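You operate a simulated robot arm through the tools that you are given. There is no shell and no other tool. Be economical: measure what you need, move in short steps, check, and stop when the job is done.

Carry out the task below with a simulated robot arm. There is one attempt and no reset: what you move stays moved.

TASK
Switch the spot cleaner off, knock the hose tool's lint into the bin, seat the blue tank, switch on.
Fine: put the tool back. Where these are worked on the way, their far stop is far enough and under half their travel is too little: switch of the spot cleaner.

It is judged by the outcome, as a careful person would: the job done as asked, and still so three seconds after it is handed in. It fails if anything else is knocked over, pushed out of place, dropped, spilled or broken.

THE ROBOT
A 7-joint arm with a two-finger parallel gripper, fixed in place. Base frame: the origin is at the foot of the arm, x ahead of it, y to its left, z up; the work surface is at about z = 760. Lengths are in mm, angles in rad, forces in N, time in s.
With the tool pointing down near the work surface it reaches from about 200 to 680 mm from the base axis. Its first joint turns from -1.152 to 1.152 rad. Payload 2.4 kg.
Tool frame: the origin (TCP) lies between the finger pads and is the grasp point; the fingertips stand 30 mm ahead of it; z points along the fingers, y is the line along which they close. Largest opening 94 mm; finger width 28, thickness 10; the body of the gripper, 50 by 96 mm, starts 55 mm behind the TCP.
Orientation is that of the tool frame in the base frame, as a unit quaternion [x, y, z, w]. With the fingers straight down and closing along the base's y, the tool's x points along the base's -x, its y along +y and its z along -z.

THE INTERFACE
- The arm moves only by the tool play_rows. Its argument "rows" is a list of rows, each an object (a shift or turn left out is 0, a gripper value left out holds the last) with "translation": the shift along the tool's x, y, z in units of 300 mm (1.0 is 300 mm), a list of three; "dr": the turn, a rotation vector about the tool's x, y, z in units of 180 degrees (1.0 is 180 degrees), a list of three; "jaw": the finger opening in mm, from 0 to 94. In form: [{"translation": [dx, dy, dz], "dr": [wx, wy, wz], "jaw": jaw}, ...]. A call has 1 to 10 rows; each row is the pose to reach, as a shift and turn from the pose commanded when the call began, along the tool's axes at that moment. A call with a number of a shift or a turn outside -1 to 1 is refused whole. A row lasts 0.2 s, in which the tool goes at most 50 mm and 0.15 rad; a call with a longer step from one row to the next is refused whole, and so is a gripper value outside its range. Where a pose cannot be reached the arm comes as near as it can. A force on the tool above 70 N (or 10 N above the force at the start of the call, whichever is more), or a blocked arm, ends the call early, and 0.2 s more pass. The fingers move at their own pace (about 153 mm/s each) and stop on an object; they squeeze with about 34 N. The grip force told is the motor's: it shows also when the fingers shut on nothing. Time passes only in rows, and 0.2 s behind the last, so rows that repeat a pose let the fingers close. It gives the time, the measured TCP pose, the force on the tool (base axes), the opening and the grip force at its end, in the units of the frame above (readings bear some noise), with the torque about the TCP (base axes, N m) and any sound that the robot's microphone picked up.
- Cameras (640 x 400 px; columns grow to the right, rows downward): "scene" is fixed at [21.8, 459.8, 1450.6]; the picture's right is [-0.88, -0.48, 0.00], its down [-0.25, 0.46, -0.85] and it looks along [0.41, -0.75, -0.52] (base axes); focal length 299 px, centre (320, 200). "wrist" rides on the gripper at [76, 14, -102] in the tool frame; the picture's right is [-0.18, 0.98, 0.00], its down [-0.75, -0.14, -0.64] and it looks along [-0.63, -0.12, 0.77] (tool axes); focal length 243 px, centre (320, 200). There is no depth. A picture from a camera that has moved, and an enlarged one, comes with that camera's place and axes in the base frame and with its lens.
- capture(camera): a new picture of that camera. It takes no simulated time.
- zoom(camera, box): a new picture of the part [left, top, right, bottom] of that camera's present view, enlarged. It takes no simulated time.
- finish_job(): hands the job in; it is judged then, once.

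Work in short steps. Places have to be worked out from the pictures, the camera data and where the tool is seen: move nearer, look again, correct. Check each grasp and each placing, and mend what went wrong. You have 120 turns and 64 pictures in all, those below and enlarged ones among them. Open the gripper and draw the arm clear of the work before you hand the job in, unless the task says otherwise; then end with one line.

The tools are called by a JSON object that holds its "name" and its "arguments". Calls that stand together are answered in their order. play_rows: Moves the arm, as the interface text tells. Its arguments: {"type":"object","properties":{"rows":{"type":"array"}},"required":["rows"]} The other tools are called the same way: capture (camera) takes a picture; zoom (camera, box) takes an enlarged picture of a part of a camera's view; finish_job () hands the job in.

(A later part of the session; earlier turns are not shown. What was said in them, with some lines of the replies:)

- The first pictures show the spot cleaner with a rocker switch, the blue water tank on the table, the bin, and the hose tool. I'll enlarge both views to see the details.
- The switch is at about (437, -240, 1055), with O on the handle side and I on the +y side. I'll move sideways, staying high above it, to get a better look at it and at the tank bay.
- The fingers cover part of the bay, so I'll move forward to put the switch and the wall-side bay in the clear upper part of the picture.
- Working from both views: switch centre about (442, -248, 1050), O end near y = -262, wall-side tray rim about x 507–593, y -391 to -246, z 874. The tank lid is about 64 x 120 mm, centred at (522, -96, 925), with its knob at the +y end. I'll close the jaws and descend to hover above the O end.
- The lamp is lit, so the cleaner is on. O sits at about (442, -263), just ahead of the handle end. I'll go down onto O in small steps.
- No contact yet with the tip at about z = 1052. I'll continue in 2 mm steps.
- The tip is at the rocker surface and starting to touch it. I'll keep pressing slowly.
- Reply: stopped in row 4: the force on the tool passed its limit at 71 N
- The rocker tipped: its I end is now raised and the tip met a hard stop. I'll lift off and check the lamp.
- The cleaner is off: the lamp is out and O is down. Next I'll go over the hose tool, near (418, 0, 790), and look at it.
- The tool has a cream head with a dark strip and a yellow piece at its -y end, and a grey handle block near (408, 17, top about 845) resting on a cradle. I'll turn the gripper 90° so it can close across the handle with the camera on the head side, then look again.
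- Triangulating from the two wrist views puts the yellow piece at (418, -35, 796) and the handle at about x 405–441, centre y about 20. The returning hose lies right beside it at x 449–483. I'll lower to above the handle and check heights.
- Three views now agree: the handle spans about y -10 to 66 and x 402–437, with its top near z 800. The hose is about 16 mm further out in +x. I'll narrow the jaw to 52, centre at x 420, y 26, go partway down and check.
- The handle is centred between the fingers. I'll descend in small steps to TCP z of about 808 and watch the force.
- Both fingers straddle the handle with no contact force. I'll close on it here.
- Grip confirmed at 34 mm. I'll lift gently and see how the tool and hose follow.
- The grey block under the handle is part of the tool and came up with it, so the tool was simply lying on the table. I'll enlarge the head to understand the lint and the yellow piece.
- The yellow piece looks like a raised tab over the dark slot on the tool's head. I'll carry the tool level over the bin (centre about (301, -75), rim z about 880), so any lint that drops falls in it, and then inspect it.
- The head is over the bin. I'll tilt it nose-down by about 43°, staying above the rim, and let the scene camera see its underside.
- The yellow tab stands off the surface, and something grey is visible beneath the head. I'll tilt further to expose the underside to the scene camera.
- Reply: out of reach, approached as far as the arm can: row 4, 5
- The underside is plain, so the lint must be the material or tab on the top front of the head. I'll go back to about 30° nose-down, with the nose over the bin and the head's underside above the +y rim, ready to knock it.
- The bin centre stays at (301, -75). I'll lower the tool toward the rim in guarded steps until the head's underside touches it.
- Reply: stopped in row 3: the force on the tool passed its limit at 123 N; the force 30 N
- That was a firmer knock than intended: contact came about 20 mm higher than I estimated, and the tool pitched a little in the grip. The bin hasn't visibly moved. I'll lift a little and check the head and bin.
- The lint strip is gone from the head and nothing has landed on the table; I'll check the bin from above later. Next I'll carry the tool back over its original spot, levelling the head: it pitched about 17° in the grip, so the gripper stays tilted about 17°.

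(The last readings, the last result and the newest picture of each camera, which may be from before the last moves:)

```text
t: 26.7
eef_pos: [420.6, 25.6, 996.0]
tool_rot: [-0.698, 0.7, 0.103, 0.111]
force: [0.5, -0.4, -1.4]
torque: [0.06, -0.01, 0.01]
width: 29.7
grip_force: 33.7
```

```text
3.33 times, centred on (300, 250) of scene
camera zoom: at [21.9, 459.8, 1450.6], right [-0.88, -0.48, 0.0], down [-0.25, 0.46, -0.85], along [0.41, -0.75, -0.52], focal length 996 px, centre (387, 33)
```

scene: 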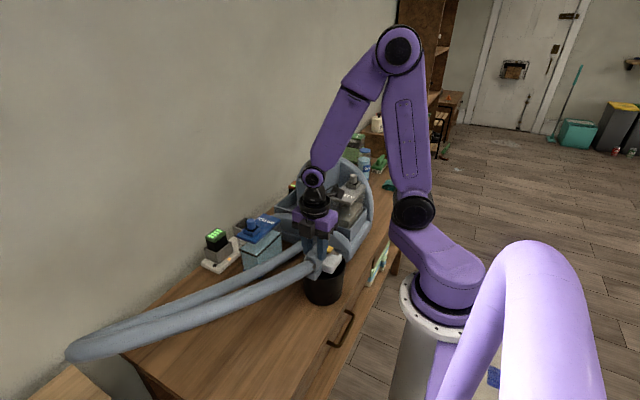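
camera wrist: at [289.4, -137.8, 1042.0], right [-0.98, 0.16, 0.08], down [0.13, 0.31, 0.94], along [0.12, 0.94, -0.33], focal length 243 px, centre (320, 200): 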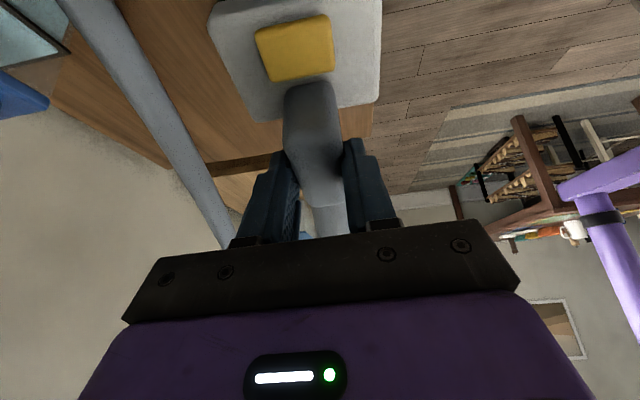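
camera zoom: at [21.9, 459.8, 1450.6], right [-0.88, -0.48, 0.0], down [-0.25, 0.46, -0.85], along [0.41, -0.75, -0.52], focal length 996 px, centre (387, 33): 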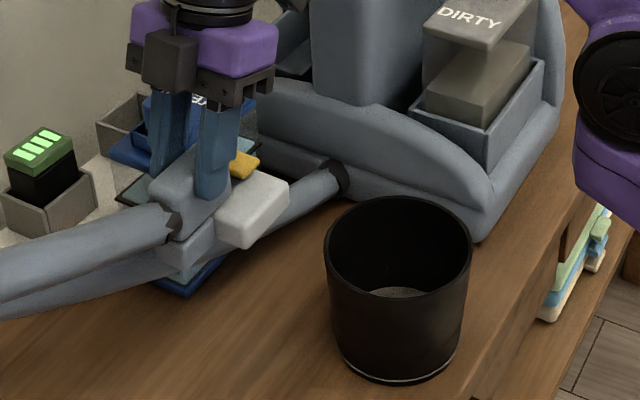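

The bin is unmoved, with a grey patch inside, and the tool looks level. I'll lower it toward its spot and look before touching down.

{"name": "play_rows", "arguments": {"rows": [{"translation": [0.045, 0, 0.143]}, {"translation": [0.09, 0, 0.286]}, {"translation": [0.1256, 0, 0.4]}, {"translation": [0.1256, 0, 0.4]}]}}

{"name": "capture", "arguments": {"camera": "wrist"}}

{"name": "zoom", "arguments": {"camera": "scene", "box": [220, 220, 370, 320]}}

```text
t: 27.7
eef_pos: [422.1, 27.2, 871.1]
tool_rot: [-0.699, 0.699, 0.103, 0.112]
force: [-0.5, -0.4, -2.5]
torque: [0.05, -0.01, -0.02]
width: 30.0
grip_force: 33.9
```

```text
20 pictures are left
camera wrist: at [404.8, -77.1, 944.6], right [-0.98, 0.18, 0.04], down [0.13, 0.53, 0.84], along [0.13, 0.83, -0.54], focal length 243 px, centre (320, 200)
```

wrist: 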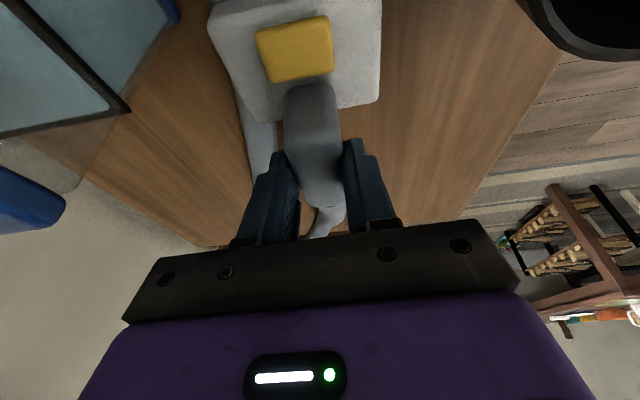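

```text
4.00 times, centred on (295, 270) of scene
camera zoom: at [21.9, 459.8, 1450.6], right [-0.88, -0.48, 0.0], down [-0.25, 0.46, -0.85], along [0.41, -0.75, -0.52], focal length 1196 px, centre (420, -80)
```

zoom: 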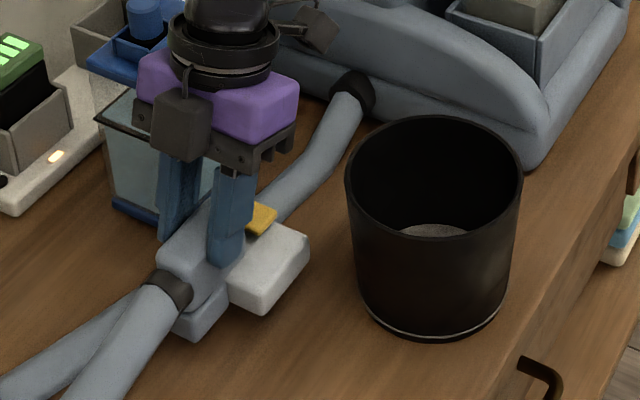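

The grey lint is visible in the bin, and the spot under the tool matches the original. I'll lower the tool to the table in small guarded steps.

{"name": "play_rows", "arguments": {"rows": [{"translation": [0.02, 0, 0.064]}, {"translation": [0.035, 0, 0.111]}, {"translation": [0.038, 0, 0.121]}, {"translation": [0.041, 0, 0.131]}, {"translation": [0.044, 0, 0.14]}, {"translation": [0.047, 0, 0.15]}]}}

```text
t: 28.4
eef_pos: [422.7, 26.2, 843.1]
tool_rot: [-0.697, 0.699, 0.105, 0.118]
force: [-5.6, -4.7, 20.9]
torque: [-0.31, 1.13, 0.01]
width: 29.8
grip_force: 33.4
stopped in row 3: the force on the tool passed its limit at 106 N (the readings are from after the stop); the commanded pose is now the measured one
```

Contact came early, at TCP z = 843, so I'll look at what's touching.

{"name": "zoom", "arguments": {"camera": "scene", "box": [240, 240, 320, 310]}}

```text
5.71 times, centred on (280, 275) of scene
camera zoom: at [21.4, 459.7, 1450.7], right [-0.88, -0.48, 0.0], down [-0.25, 0.46, -0.85], along [0.41, -0.75, -0.52], focal length 1708 px, centre (549, -229)
```

zoom: 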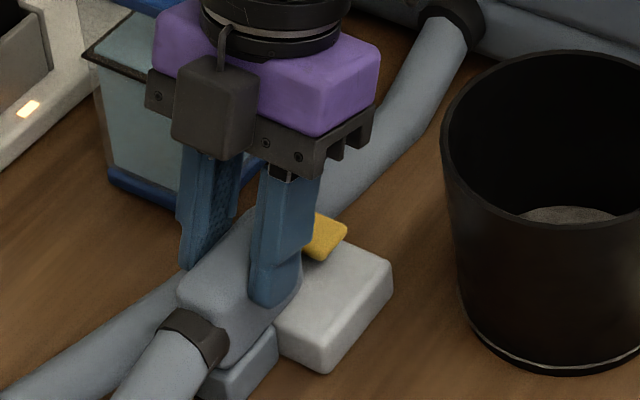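

Comparing with the first pictures, the tool is flat on the table but about 15–20 mm too far in +y. It had slid down in the grip while I lifted it. I'll lift slightly, shift 16 mm in -y and set it down gently.

{"name": "play_rows", "arguments": {"rows": [{"translation": [-0.006, 0, -0.02]}, {"translation": [-0.0062, 0, -0.02]}, {"translation": [0.02, 0, -0.03]}, {"translation": [0.0445, 0, -0.0365]}, {"translation": [0.047, 0, -0.027]}, {"translation": [0.049, 0, -0.0215]}, {"translation": [0.0505, 0, -0.018]}]}}

{"name": "zoom", "arguments": {"camera": "scene", "box": [240, 240, 320, 310]}}

```text
t: 30.0
eef_pos: [424.3, 8.9, 842.8]
tool_rot: [-0.697, 0.7, 0.105, 0.118]
force: [-1.1, -1.0, 21.1]
torque: [-0.46, 1.02, 0.06]
width: 29.7
grip_force: 34.0
```

```text
5.71 times, centred on (280, 275) of scene
camera zoom: at [21.6, 459.8, 1450.6], right [-0.88, -0.48, 0.0], down [-0.25, 0.46, -0.85], along [0.41, -0.75, -0.52], focal length 1708 px, centre (549, -229)
```

zoom: 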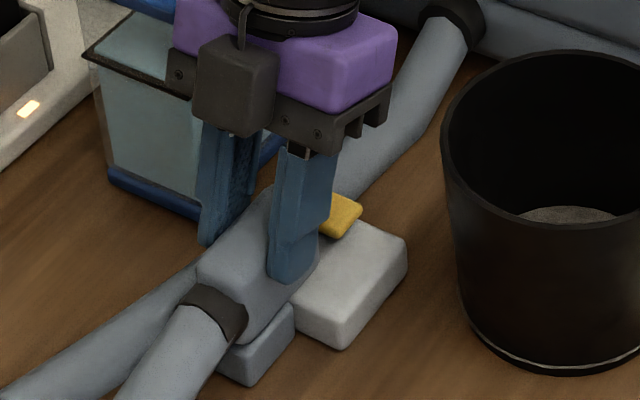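

The tool's corner now matches its original position within 3 mm. I'll open and back straight out along the fingers.

{"name": "play_rows", "arguments": {"rows": [{"jaw": 50}, {"jaw": 50}, {"translation": [0, 0, -0.05]}, {"translation": [0, 0, -0.15]}, {"translation": [0, 0, -0.3]}, {"translation": [0, 0, -0.45]}, {"translation": [0, 0, -0.55]}, {"translation": [0, 0, -0.55]}]}}

{"name": "capture", "arguments": {"camera": "wrist"}}

```text
t: 31.8
eef_pos: [421.7, -42.7, 999.4]
tool_rot: [-0.698, 0.699, 0.104, 0.117]
force: [0.0, 0.2, 0.5]
torque: [-0.01, -0.01, -0.01]
width: 50.2
grip_force: 0.1
```

```text
16 pictures are left
camera wrist: at [403.6, -146.8, 1072.7], right [-0.98, 0.18, 0.04], down [0.13, 0.52, 0.85], along [0.13, 0.84, -0.53], focal length 243 px, centre (320, 200)
```

wrist: 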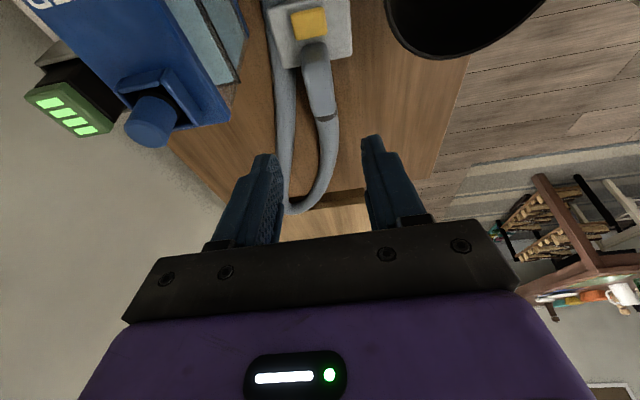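

The tool is back. Next is the tank: I'll level the gripper, open wide and hover over the tank lid, with the jaws closing across its 64 mm side along x.

{"name": "play_rows", "arguments": {"rows": [{"translation": [0.01, 0, -0.15], "dr": [0, 0.03, 0], "jaw": 92}, {"translation": [0.04, -0.1, -0.245], "dr": [0, 0.06, 0]}, {"translation": [0.08, -0.22, -0.245], "dr": [0, 0.0995, 0]}, {"translation": [0.106, -0.333, -0.245], "dr": [0, 0.0995, 0]}, {"translation": [0.106, -0.333, -0.245], "dr": [0, 0.0995, 0]}]}}

{"name": "capture", "arguments": {"camera": "wrist"}}

```text
t: 33.0
eef_pos: [521.4, -95.1, 1061.3]
tool_rot: [-0.705, 0.709, -0.005, 0.006]
force: [1.0, 0.2, -0.1]
torque: [-0.03, 0.01, -0.01]
width: 92.2
grip_force: 0.0
```

```text
15 pictures are left
camera wrist: at [502.0, -171.3, 1162.8], right [-0.98, 0.19, -0.02], down [0.13, 0.75, 0.65], along [0.13, 0.63, -0.76], focal length 243 px, centre (320, 200)
```

wrist: 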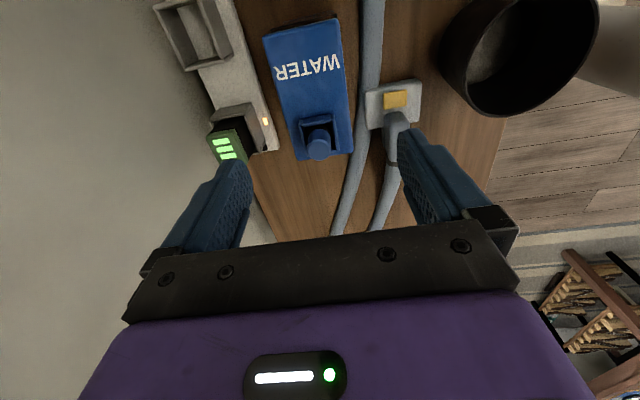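

The lid measures x 491–560, y -154 to -29, top near z 910, with the knob top at 935. I'll centre on (525, -91) and descend partway.

{"name": "play_rows", "arguments": {"rows": [{"translation": [-0.014, -0.014, 0.1]}, {"translation": [-0.014, -0.014, 0.24]}, {"translation": [-0.014, -0.014, 0.36]}, {"translation": [-0.014, -0.014, 0.42]}, {"translation": [-0.014, -0.014, 0.42]}]}}

{"name": "capture", "arguments": {"camera": "wrist"}}

```text
t: 34.2
eef_pos: [525.3, -91.9, 935.6]
tool_rot: [-0.705, 0.709, -0.006, 0.007]
force: [0.4, 0.1, 0.1]
torque: [-0.01, 0.0, 0.0]
width: 91.9
grip_force: 0.1
```

```text
14 pictures are left
camera wrist: at [507.3, -167.0, 1037.5], right [-0.98, 0.19, -0.02], down [0.13, 0.75, 0.65], along [0.13, 0.63, -0.76], focal length 243 px, centre (320, 200)
```

wrist: 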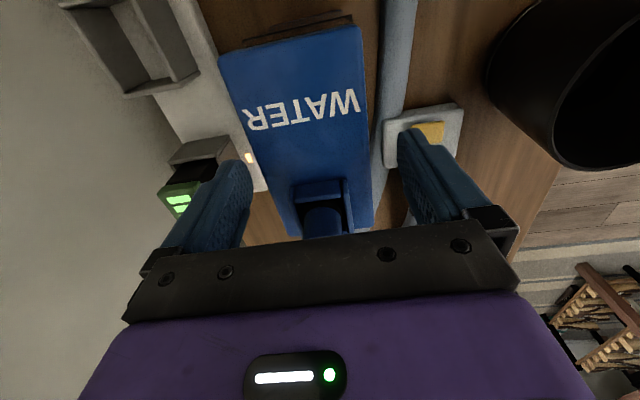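

The lid sits centred between the open fingers. I'll descend to TCP z of about 902, then close.

{"name": "play_rows", "arguments": {"rows": [{"translation": [0, 0, 0.04]}, {"translation": [0, 0, 0.08]}, {"translation": [0, 0, 0.107]}, {"translation": [0, 0, 0.107], "jaw": 50}, {"translation": [0, 0, 0.107], "jaw": 50}, {"translation": [0, 0, 0.107], "jaw": 50}]}}

```text
t: 35.6
eef_pos: [527.9, -91.2, 903.6]
tool_rot: [-0.706, 0.708, -0.007, 0.008]
force: [4.6, 1.4, 9.3]
torque: [-0.04, -0.33, 0.04]
width: 74.3
grip_force: 34.0
```

The grip closed at 74 mm. I'll lift slowly and check that the tank holds.

{"name": "play_rows", "arguments": {"rows": [{"translation": [0, 0, -0.02]}, {"translation": [0, 0, -0.05]}, {"translation": [0, 0, -0.09]}, {"translation": [0, 0, -0.13]}, {"translation": [0, 0, -0.13]}]}}

{"name": "zoom", "arguments": {"camera": "scene", "box": [180, 130, 400, 300]}}

```text
t: 36.8
eef_pos: [525.6, -91.3, 941.5]
tool_rot: [-0.705, 0.709, -0.005, 0.007]
force: [0.7, 0.4, -6.1]
torque: [0.0, 0.0, -0.01]
width: 74.0
grip_force: 33.9
```

```text
2.35 times, centred on (290, 215) of scene
camera zoom: at [21.9, 459.8, 1450.6], right [-0.88, -0.48, 0.0], down [-0.25, 0.46, -0.85], along [0.41, -0.75, -0.52], focal length 703 px, centre (391, 165)
```

zoom: 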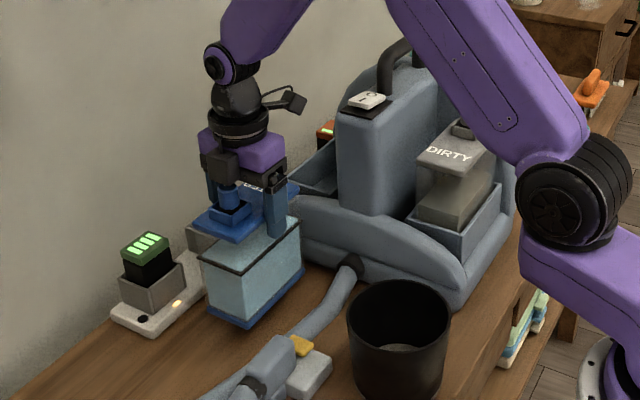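

The tank hangs level with its weight centred under the grip, bottom at about TCP − 144. I'll raise it above the cleaner's lip and tray, shift +24 mm in x, then move partway toward the tray.

{"name": "play_rows", "arguments": {"rows": [{"translation": [0, 0, -0.14]}, {"translation": [0, 0, -0.29]}, {"translation": [0, -0.04, -0.42]}, {"translation": [0, -0.08, -0.462]}, {"translation": [0.14, -0.08, -0.462]}, {"translation": [0.29, -0.08, -0.462]}, {"translation": [0.43, -0.08, -0.462]}, {"translation": [0.57, -0.08, -0.462]}, {"translation": [0.7, -0.08, -0.462]}, {"translation": [0.757, -0.08, -0.462]}]}}

{"name": "zoom", "arguments": {"camera": "scene", "box": [230, 90, 390, 250]}}

```text
t: 39.0
eef_pos: [546.9, -318.2, 1080.7]
tool_rot: [-0.705, 0.709, -0.004, 0.007]
force: [-0.6, 0.2, -5.0]
torque: [-0.04, -0.03, -0.02]
width: 74.1
grip_force: 34.0
```

```text
2.50 times, centred on (310, 170) of scene
camera zoom: at [21.9, 459.7, 1450.6], right [-0.88, -0.48, 0.0], down [-0.25, 0.46, -0.85], along [0.41, -0.75, -0.52], focal length 747 px, centre (345, 275)
```

zoom: 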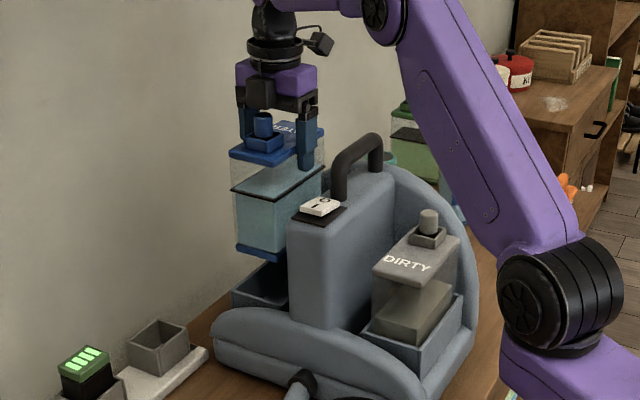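

The tank is above the tray and the projected corners agree. I'll shift +3 mm in x, lower until the base is just above the rim, and zoom on the visible corner.

{"name": "play_rows", "arguments": {"rows": [{"translation": [0, -0.01, 0.06]}, {"translation": [0, -0.01, 0.12]}, {"translation": [0, -0.01, 0.17]}, {"translation": [0, -0.01, 0.17]}]}}

{"name": "zoom", "arguments": {"camera": "scene", "box": [265, 160, 325, 220]}}

```text
t: 40.0
eef_pos: [549.9, -318.2, 1029.6]
tool_rot: [-0.706, 0.708, -0.006, 0.008]
force: [0.2, 0.5, -5.1]
torque: [-0.02, 0.03, -0.04]
width: 74.3
grip_force: 34.3
```

```text
6.67 times, centred on (295, 190) of scene
camera zoom: at [21.9, 459.7, 1450.6], right [-0.88, -0.48, 0.0], down [-0.25, 0.46, -0.85], along [0.41, -0.75, -0.52], focal length 1993 px, centre (487, 267)
```

zoom: 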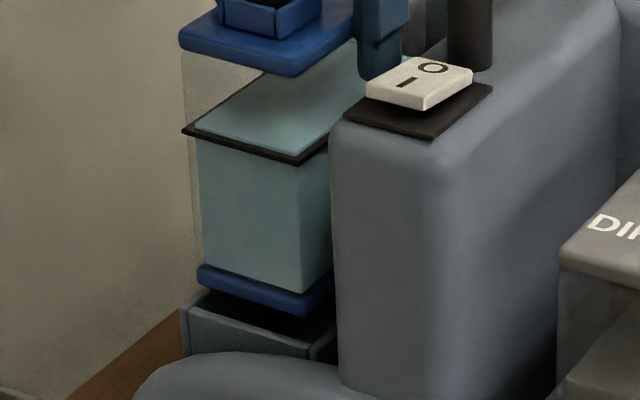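

The tray's front edge may be slightly rotated relative to the tank. I'll magnify that region to measure it.

{"name": "zoom", "arguments": {"camera": "scene", "box": [288, 192, 322, 216]}}

```text
16.00 times, centred on (305, 204) of scene
camera zoom: at [21.9, 459.7, 1450.6], right [-0.88, -0.48, 0.0], down [-0.25, 0.46, -0.85], along [0.41, -0.75, -0.52], focal length 4783 px, centre (560, 136)
```

zoom: 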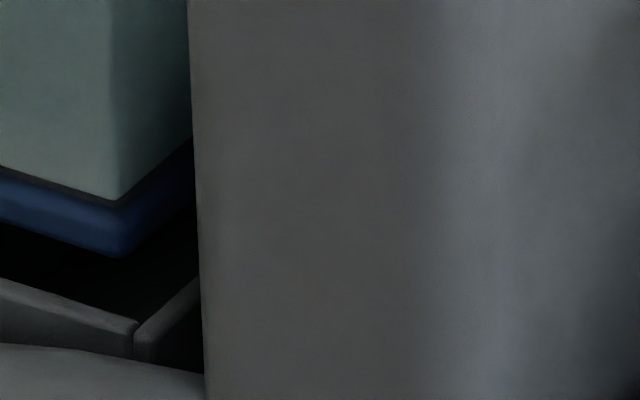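

After accounting for the height difference, the x gaps match on both sides (about 7 mm to the outer walls) and the yaw is within about 2°. The +y side looks a bit tight, so I'll shift -2 mm in y and lower in slow steps, watching for contact.

{"name": "play_rows", "arguments": {"rows": [{"translation": [0.007, 0, 0.0]}, {"translation": [0.007, 0, 0.012]}, {"translation": [0.007, 0, 0.024]}, {"translation": [0.007, 0, 0.036]}, {"translation": [0.007, 0, 0.046]}, {"translation": [0.007, 0, 0.054]}, {"translation": [0.007, 0, 0.062]}]}}

```text
t: 41.6
eef_pos: [550.7, -319.9, 1010.7]
tool_rot: [-0.706, 0.708, -0.006, 0.008]
force: [0.2, -0.1, -5.0]
torque: [-0.03, 0.03, -0.01]
width: 74.3
grip_force: 34.0
```

The base is now below the rim with no contact, so I'll continue down.

{"name": "play_rows", "arguments": {"rows": [{"translation": [0, 0, 0.008]}, {"translation": [0, 0, 0.016]}, {"translation": [0, 0, 0.024]}, {"translation": [0, 0, 0.032]}, {"translation": [0, 0, 0.04]}, {"translation": [0, 0, 0.048]}, {"translation": [0, 0, 0.056]}, {"translation": [0, 0, 0.064]}]}}

```text
t: 43.4
eef_pos: [551.1, -320.0, 990.4]
tool_rot: [-0.705, 0.709, -0.006, 0.006]
force: [0.0, 0.2, -4.8]
torque: [-0.03, 0.07, 0.04]
width: 74.2
grip_force: 33.9
```

The bottom is at about z = 847 and still free, so I'll keep lowering.

{"name": "play_rows", "arguments": {"rows": [{"translation": [0, 0, 0.008]}, {"translation": [0, 0, 0.016]}, {"translation": [0, 0, 0.024]}, {"translation": [0, 0, 0.032]}, {"translation": [0, 0, 0.04]}, {"translation": [0, 0, 0.048]}, {"translation": [0, 0, 0.056]}, {"translation": [0, 0, 0.064]}]}}

{"name": "zoom", "arguments": {"camera": "scene", "box": [265, 150, 335, 220]}}

```text
t: 45.2
eef_pos: [551.2, -320.7, 972.8]
tool_rot: [-0.705, 0.709, -0.005, 0.006]
force: [0.0, 0.9, -4.9]
torque: [-0.01, 0.0, 0.01]
width: 74.5
grip_force: 34.1
```

```text
5.71 times, centred on (300, 185) of scene
camera zoom: at [21.9, 459.7, 1450.6], right [-0.88, -0.48, 0.0], down [-0.25, 0.46, -0.85], along [0.41, -0.75, -0.52], focal length 1708 px, centre (434, 286)
```

zoom: 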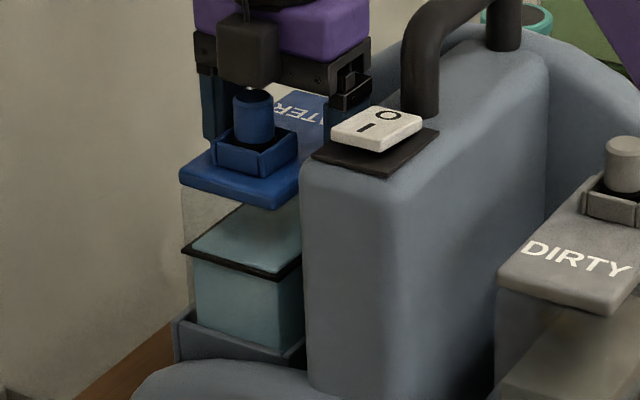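

The tank is going cleanly into the tray, with the floor still below. I'll keep lowering slowly.

{"name": "play_rows", "arguments": {"rows": [{"translation": [0, 0, 0.008]}, {"translation": [0, 0, 0.016]}, {"translation": [0, 0, 0.024]}, {"translation": [0, 0, 0.032]}, {"translation": [0, 0, 0.04]}, {"translation": [0, 0, 0.048]}, {"translation": [0, 0, 0.056]}, {"translation": [0, 0, 0.064]}]}}

```text
t: 47.0
eef_pos: [553.1, -320.5, 957.1]
tool_rot: [-0.706, 0.708, -0.011, 0.008]
force: [2.1, 0.4, 34.4]
torque: [0.03, 0.57, 0.2]
width: 74.3
grip_force: 33.9
```

Firm upward contact at TCP z of about 957, with the tank bottom at about 814, looks like the tray floor. I'll release, back out upward, and check the seating.

{"name": "play_rows", "arguments": {"rows": [{"translation": [0, 0, -0.006]}, {"translation": [0, 0, -0.006], "jaw": 90}, {"translation": [0, 0, -0.006], "jaw": 90}, {"translation": [0, 0, -0.06]}, {"translation": [0, 0, -0.2]}, {"translation": [0, 0, -0.34]}, {"translation": [0, 0, -0.48]}, {"translation": [0, 0, -0.55]}, {"translation": [0, 0, -0.55]}]}}

{"name": "zoom", "arguments": {"camera": "scene", "box": [260, 130, 380, 230]}}

```text
t: 49.0
eef_pos: [549.1, -320.1, 1118.9]
tool_rot: [-0.705, 0.709, -0.005, 0.007]
force: [0.0, 0.2, -0.1]
torque: [0.01, 0.0, 0.0]
width: 89.9
grip_force: 0.0
```

```text
4.00 times, centred on (320, 180) of scene
camera zoom: at [21.8, 459.8, 1450.6], right [-0.88, -0.48, 0.0], down [-0.25, 0.46, -0.85], along [0.41, -0.75, -0.52], focal length 1196 px, centre (320, 280)
```

zoom: 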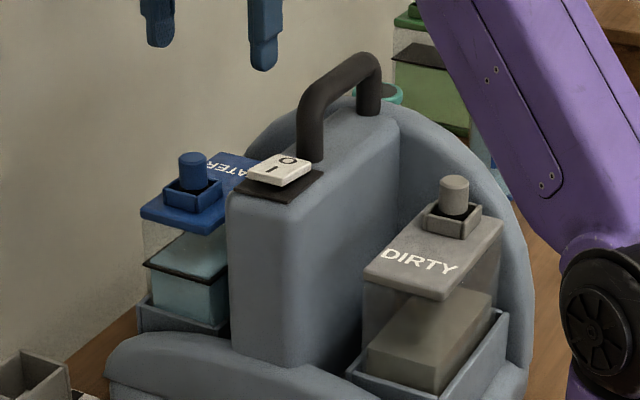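

The tank sits upright and square in the tray. To make sure it's fully down, I'll close the fingers and press gently on the middle of its lid (top near z 964).

{"name": "play_rows", "arguments": {"rows": [{"translation": [0, 0, 0.1], "jaw": 0}, {"translation": [0, 0, 0.22]}, {"translation": [0, 0, 0.34]}, {"translation": [0, 0, 0.385]}, {"translation": [0, 0, 0.395]}, {"translation": [0, 0, 0.402]}, {"translation": [0, 0, 0.409]}, {"translation": [0, 0, 0.416]}]}}

```text
t: 50.0
eef_pos: [552.8, -319.5, 1013.7]
tool_rot: [-0.706, 0.709, -0.009, 0.009]
force: [0.0, -0.4, -0.8]
torque: [-0.02, 0.01, 0.02]
width: 0.0
grip_force: 33.3
stopped in row 5: the force on the tool passed its limit at 84 N (the readings are from after the stop); the commanded pose is now the measured one
```

A brisk contact occurred with the fingertips near z = 975. I'll press again slowly to see whether the lid gives.

{"name": "play_rows", "arguments": {"rows": [{"translation": [0, 0, 0.01]}, {"translation": [0, 0, 0.02]}, {"translation": [0, 0, 0.026]}, {"translation": [0, 0, 0.032]}, {"translation": [0, 0, 0.038]}]}}

{"name": "zoom", "arguments": {"camera": "scene", "box": [260, 130, 380, 230]}}

```text
t: 51.2
eef_pos: [552.0, -320.5, 1003.5]
tool_rot: [-0.706, 0.708, -0.01, 0.009]
force: [-0.1, 0.1, -0.3]
torque: [-0.01, 0.01, 0.0]
width: 0.1
grip_force: 32.8
```

```text
4.00 times, centred on (320, 180) of scene
camera zoom: at [21.8, 459.8, 1450.6], right [-0.88, -0.48, 0.0], down [-0.25, 0.46, -0.85], along [0.41, -0.75, -0.52], focal length 1196 px, centre (320, 280)
```

zoom: 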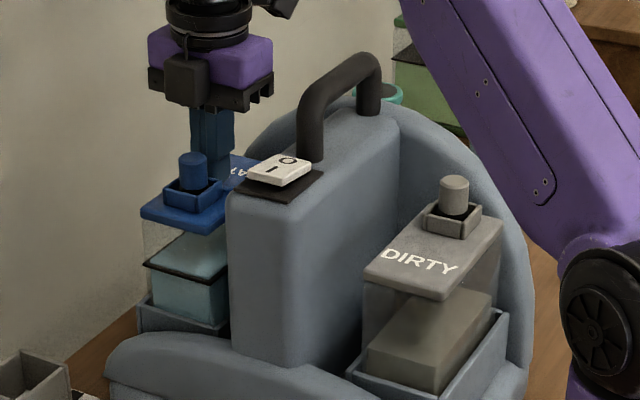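

The tank looks unchanged and isn't touched yet, so I'll ease down a little more.

{"name": "play_rows", "arguments": {"rows": [{"translation": [0, 0, 0.006]}, {"translation": [0, 0, 0.012]}, {"translation": [0, 0, 0.018]}, {"translation": [0, 0, 0.024]}, {"translation": [0, 0, 0.03]}, {"translation": [0, 0, 0.036]}]}}

```text
t: 52.6
eef_pos: [552.8, -321.5, 999.4]
tool_rot: [-0.706, 0.708, -0.016, 0.011]
force: [-17.2, 9.5, 60.0]
torque: [0.8, 0.72, 0.15]
width: 0.2
grip_force: 33.4
```

The lid held firm under 60 N, so the tank rests fully on the tray floor. Now I'll lift clear and move above the I end of the switch at about (440, -237).

{"name": "play_rows", "arguments": {"rows": [{"translation": [0, 0, -0.1]}, {"translation": [0, 0, -0.25]}, {"translation": [0, 0, -0.4]}, {"translation": [0, 0, -0.53]}, {"translation": [-0.14, 0, -0.53]}, {"translation": [-0.28, 0.04, -0.53]}, {"translation": [-0.28, 0.18, -0.53]}, {"translation": [-0.28, 0.32, -0.53]}, {"translation": [-0.28, 0.373, -0.53]}, {"translation": [-0.28, 0.373, -0.53]}]}}

{"name": "zoom", "arguments": {"camera": "scene", "box": [270, 120, 350, 190]}}

```text
t: 54.8
eef_pos: [436.6, -236.5, 1147.6]
tool_rot: [-0.706, 0.708, -0.011, 0.009]
force: [0.6, 0.4, 0.8]
torque: [-0.01, -0.02, 0.0]
width: 0.0
grip_force: 33.1
```

```text
5.71 times, centred on (310, 155) of scene
camera zoom: at [21.8, 459.8, 1450.6], right [-0.88, -0.48, 0.0], down [-0.25, 0.46, -0.85], along [0.41, -0.75, -0.52], focal length 1708 px, centre (377, 457)
```

zoom: 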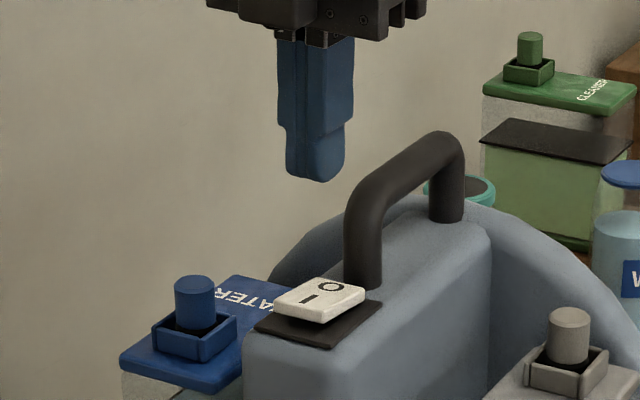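

The tip is lined up with the I mark to within about 4 mm. I'll shift +4 mm in x and descend slowly until contact.

{"name": "play_rows", "arguments": {"rows": [{"translation": [0, -0.013, 0.08]}, {"translation": [0, -0.013, 0.15]}, {"translation": [0, -0.013, 0.185]}, {"translation": [0, -0.013, 0.195]}, {"translation": [0, -0.013, 0.205]}, {"translation": [0, -0.013, 0.215]}, {"translation": [0, -0.013, 0.225]}]}}

```text
t: 56.4
eef_pos: [443.1, -235.4, 1081.6]
tool_rot: [-0.706, 0.708, -0.011, 0.009]
force: [0.3, 0.2, -0.2]
torque: [-0.03, 0.02, -0.01]
width: 0.1
grip_force: 33.2
```

{"name": "play_rows", "arguments": {"rows": [{"translation": [0, 0, 0.007]}, {"translation": [0, 0, 0.014]}, {"translation": [0, 0, 0.021]}, {"translation": [0, 0, 0.028]}, {"translation": [0, 0, 0.035]}, {"translation": [0, 0, 0.042]}]}}

{"name": "zoom", "arguments": {"camera": "scene", "box": [270, 130, 350, 190]}}

```text
t: 57.8
eef_pos: [441.7, -235.2, 1073.9]
tool_rot: [-0.706, 0.708, -0.012, 0.01]
force: [-9.0, 5.7, 14.5]
torque: [0.0, 0.37, -0.16]
width: 0.0
grip_force: 33.1
stopped in row 6: the force on the tool passed its limit at 73 N (the readings are from after the stop); the commanded pose is now the measured one
```

```text
6.67 times, centred on (310, 160) of scene
camera zoom: at [21.3, 460.1, 1450.5], right [-0.88, -0.48, 0.0], down [-0.25, 0.46, -0.85], along [0.41, -0.75, -0.52], focal length 1993 px, centre (387, 467)
```

zoom: 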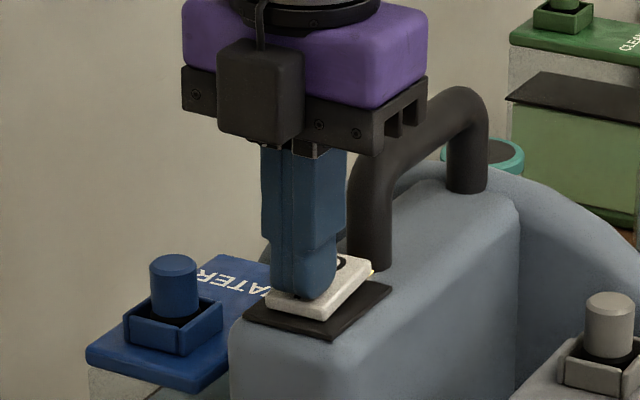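

The rocker has flipped to I and the lamp appears lit. I'll lift and withdraw to where the wrist camera can look into the bin.

{"name": "play_rows", "arguments": {"rows": [{"translation": [0, 0, -0.1]}, {"translation": [0, 0, -0.25]}, {"translation": [0, 0, -0.387]}, {"translation": [-0.1, 0.1, -0.387]}, {"translation": [-0.2, 0.2, -0.387]}, {"translation": [-0.3, 0.31, -0.387]}, {"translation": [-0.4, 0.423, -0.387]}, {"translation": [-0.4, 0.423, -0.387], "jaw": 90}, {"translation": [-0.4, 0.423, -0.387], "jaw": 90}]}}

{"name": "capture", "arguments": {"camera": "wrist"}}

{"name": "zoom", "arguments": {"camera": "scene", "box": [200, 130, 380, 310]}}

```text
t: 59.8
eef_pos: [313.0, -112.7, 1184.0]
tool_rot: [-0.706, 0.708, -0.014, 0.01]
force: [-0.5, -0.8, 0.6]
torque: [0.0, 0.0, 0.03]
width: 90.0
grip_force: 0.1
```

```text
4 pictures are left
camera wrist: at [293.6, -189.7, 1286.6], right [-0.98, 0.19, -0.03], down [0.12, 0.76, 0.64], along [0.15, 0.63, -0.77], focal length 243 px, centre (320, 200)
```

wrist: 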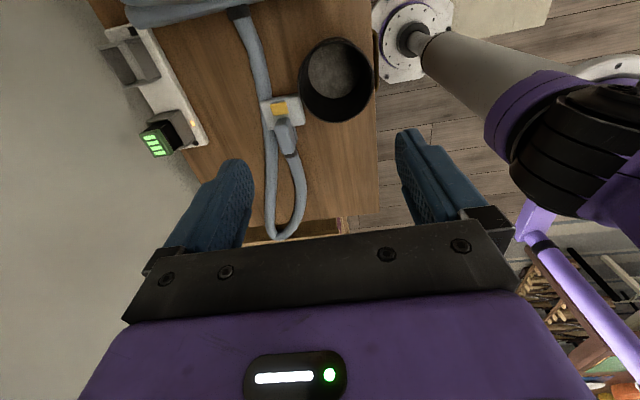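

```text
2.22 times, centred on (290, 220) of scene
camera zoom: at [21.8, 459.8, 1450.6], right [-0.88, -0.48, 0.0], down [-0.25, 0.46, -0.85], along [0.41, -0.75, -0.52], focal length 664 px, centre (387, 156)
```

zoom: 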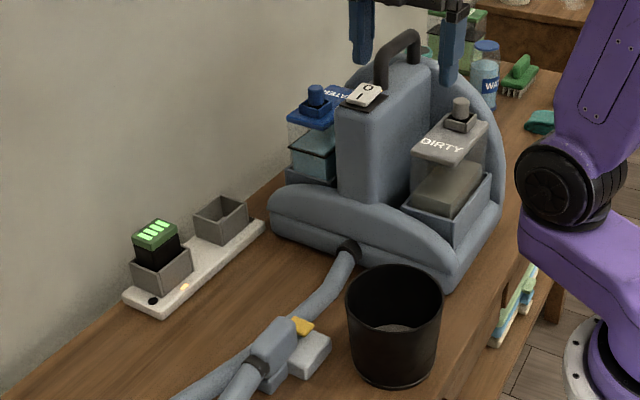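

The lint lies in the bin, the tool is back in its place and the tank is seated. One last zoom will check the lamp.

{"name": "zoom", "arguments": {"camera": "scene", "box": [285, 140, 335, 180]}}

```text
10.00 times, centred on (310, 160) of scene
camera zoom: at [21.8, 459.8, 1450.6], right [-0.88, -0.48, 0.0], down [-0.25, 0.46, -0.85], along [0.41, -0.75, -0.52], focal length 2989 px, centre (420, 600)
```

zoom: 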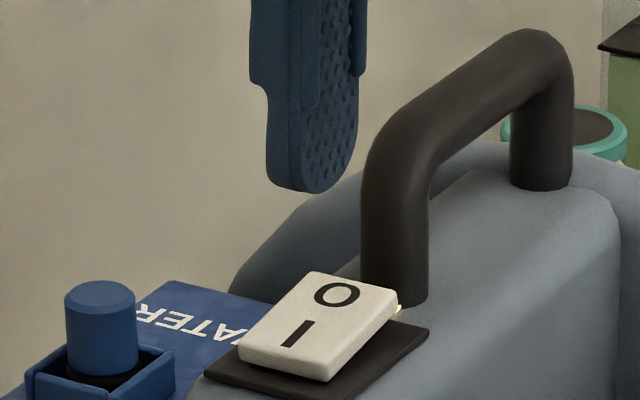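

The I end is down and the lamp is glowing beside the handle. The gripper is open and the arm is clear, so I'm handing the job in.

{"name": "finish_job", "arguments": {}}

```text
The job is handed in.
```

The spot cleaner was switched off, the lint was knocked into the bin, the tool was put back within about 3 mm of where it lay, the blue tank was seated in its tray, and the cleaner is on again with its lamp lit.
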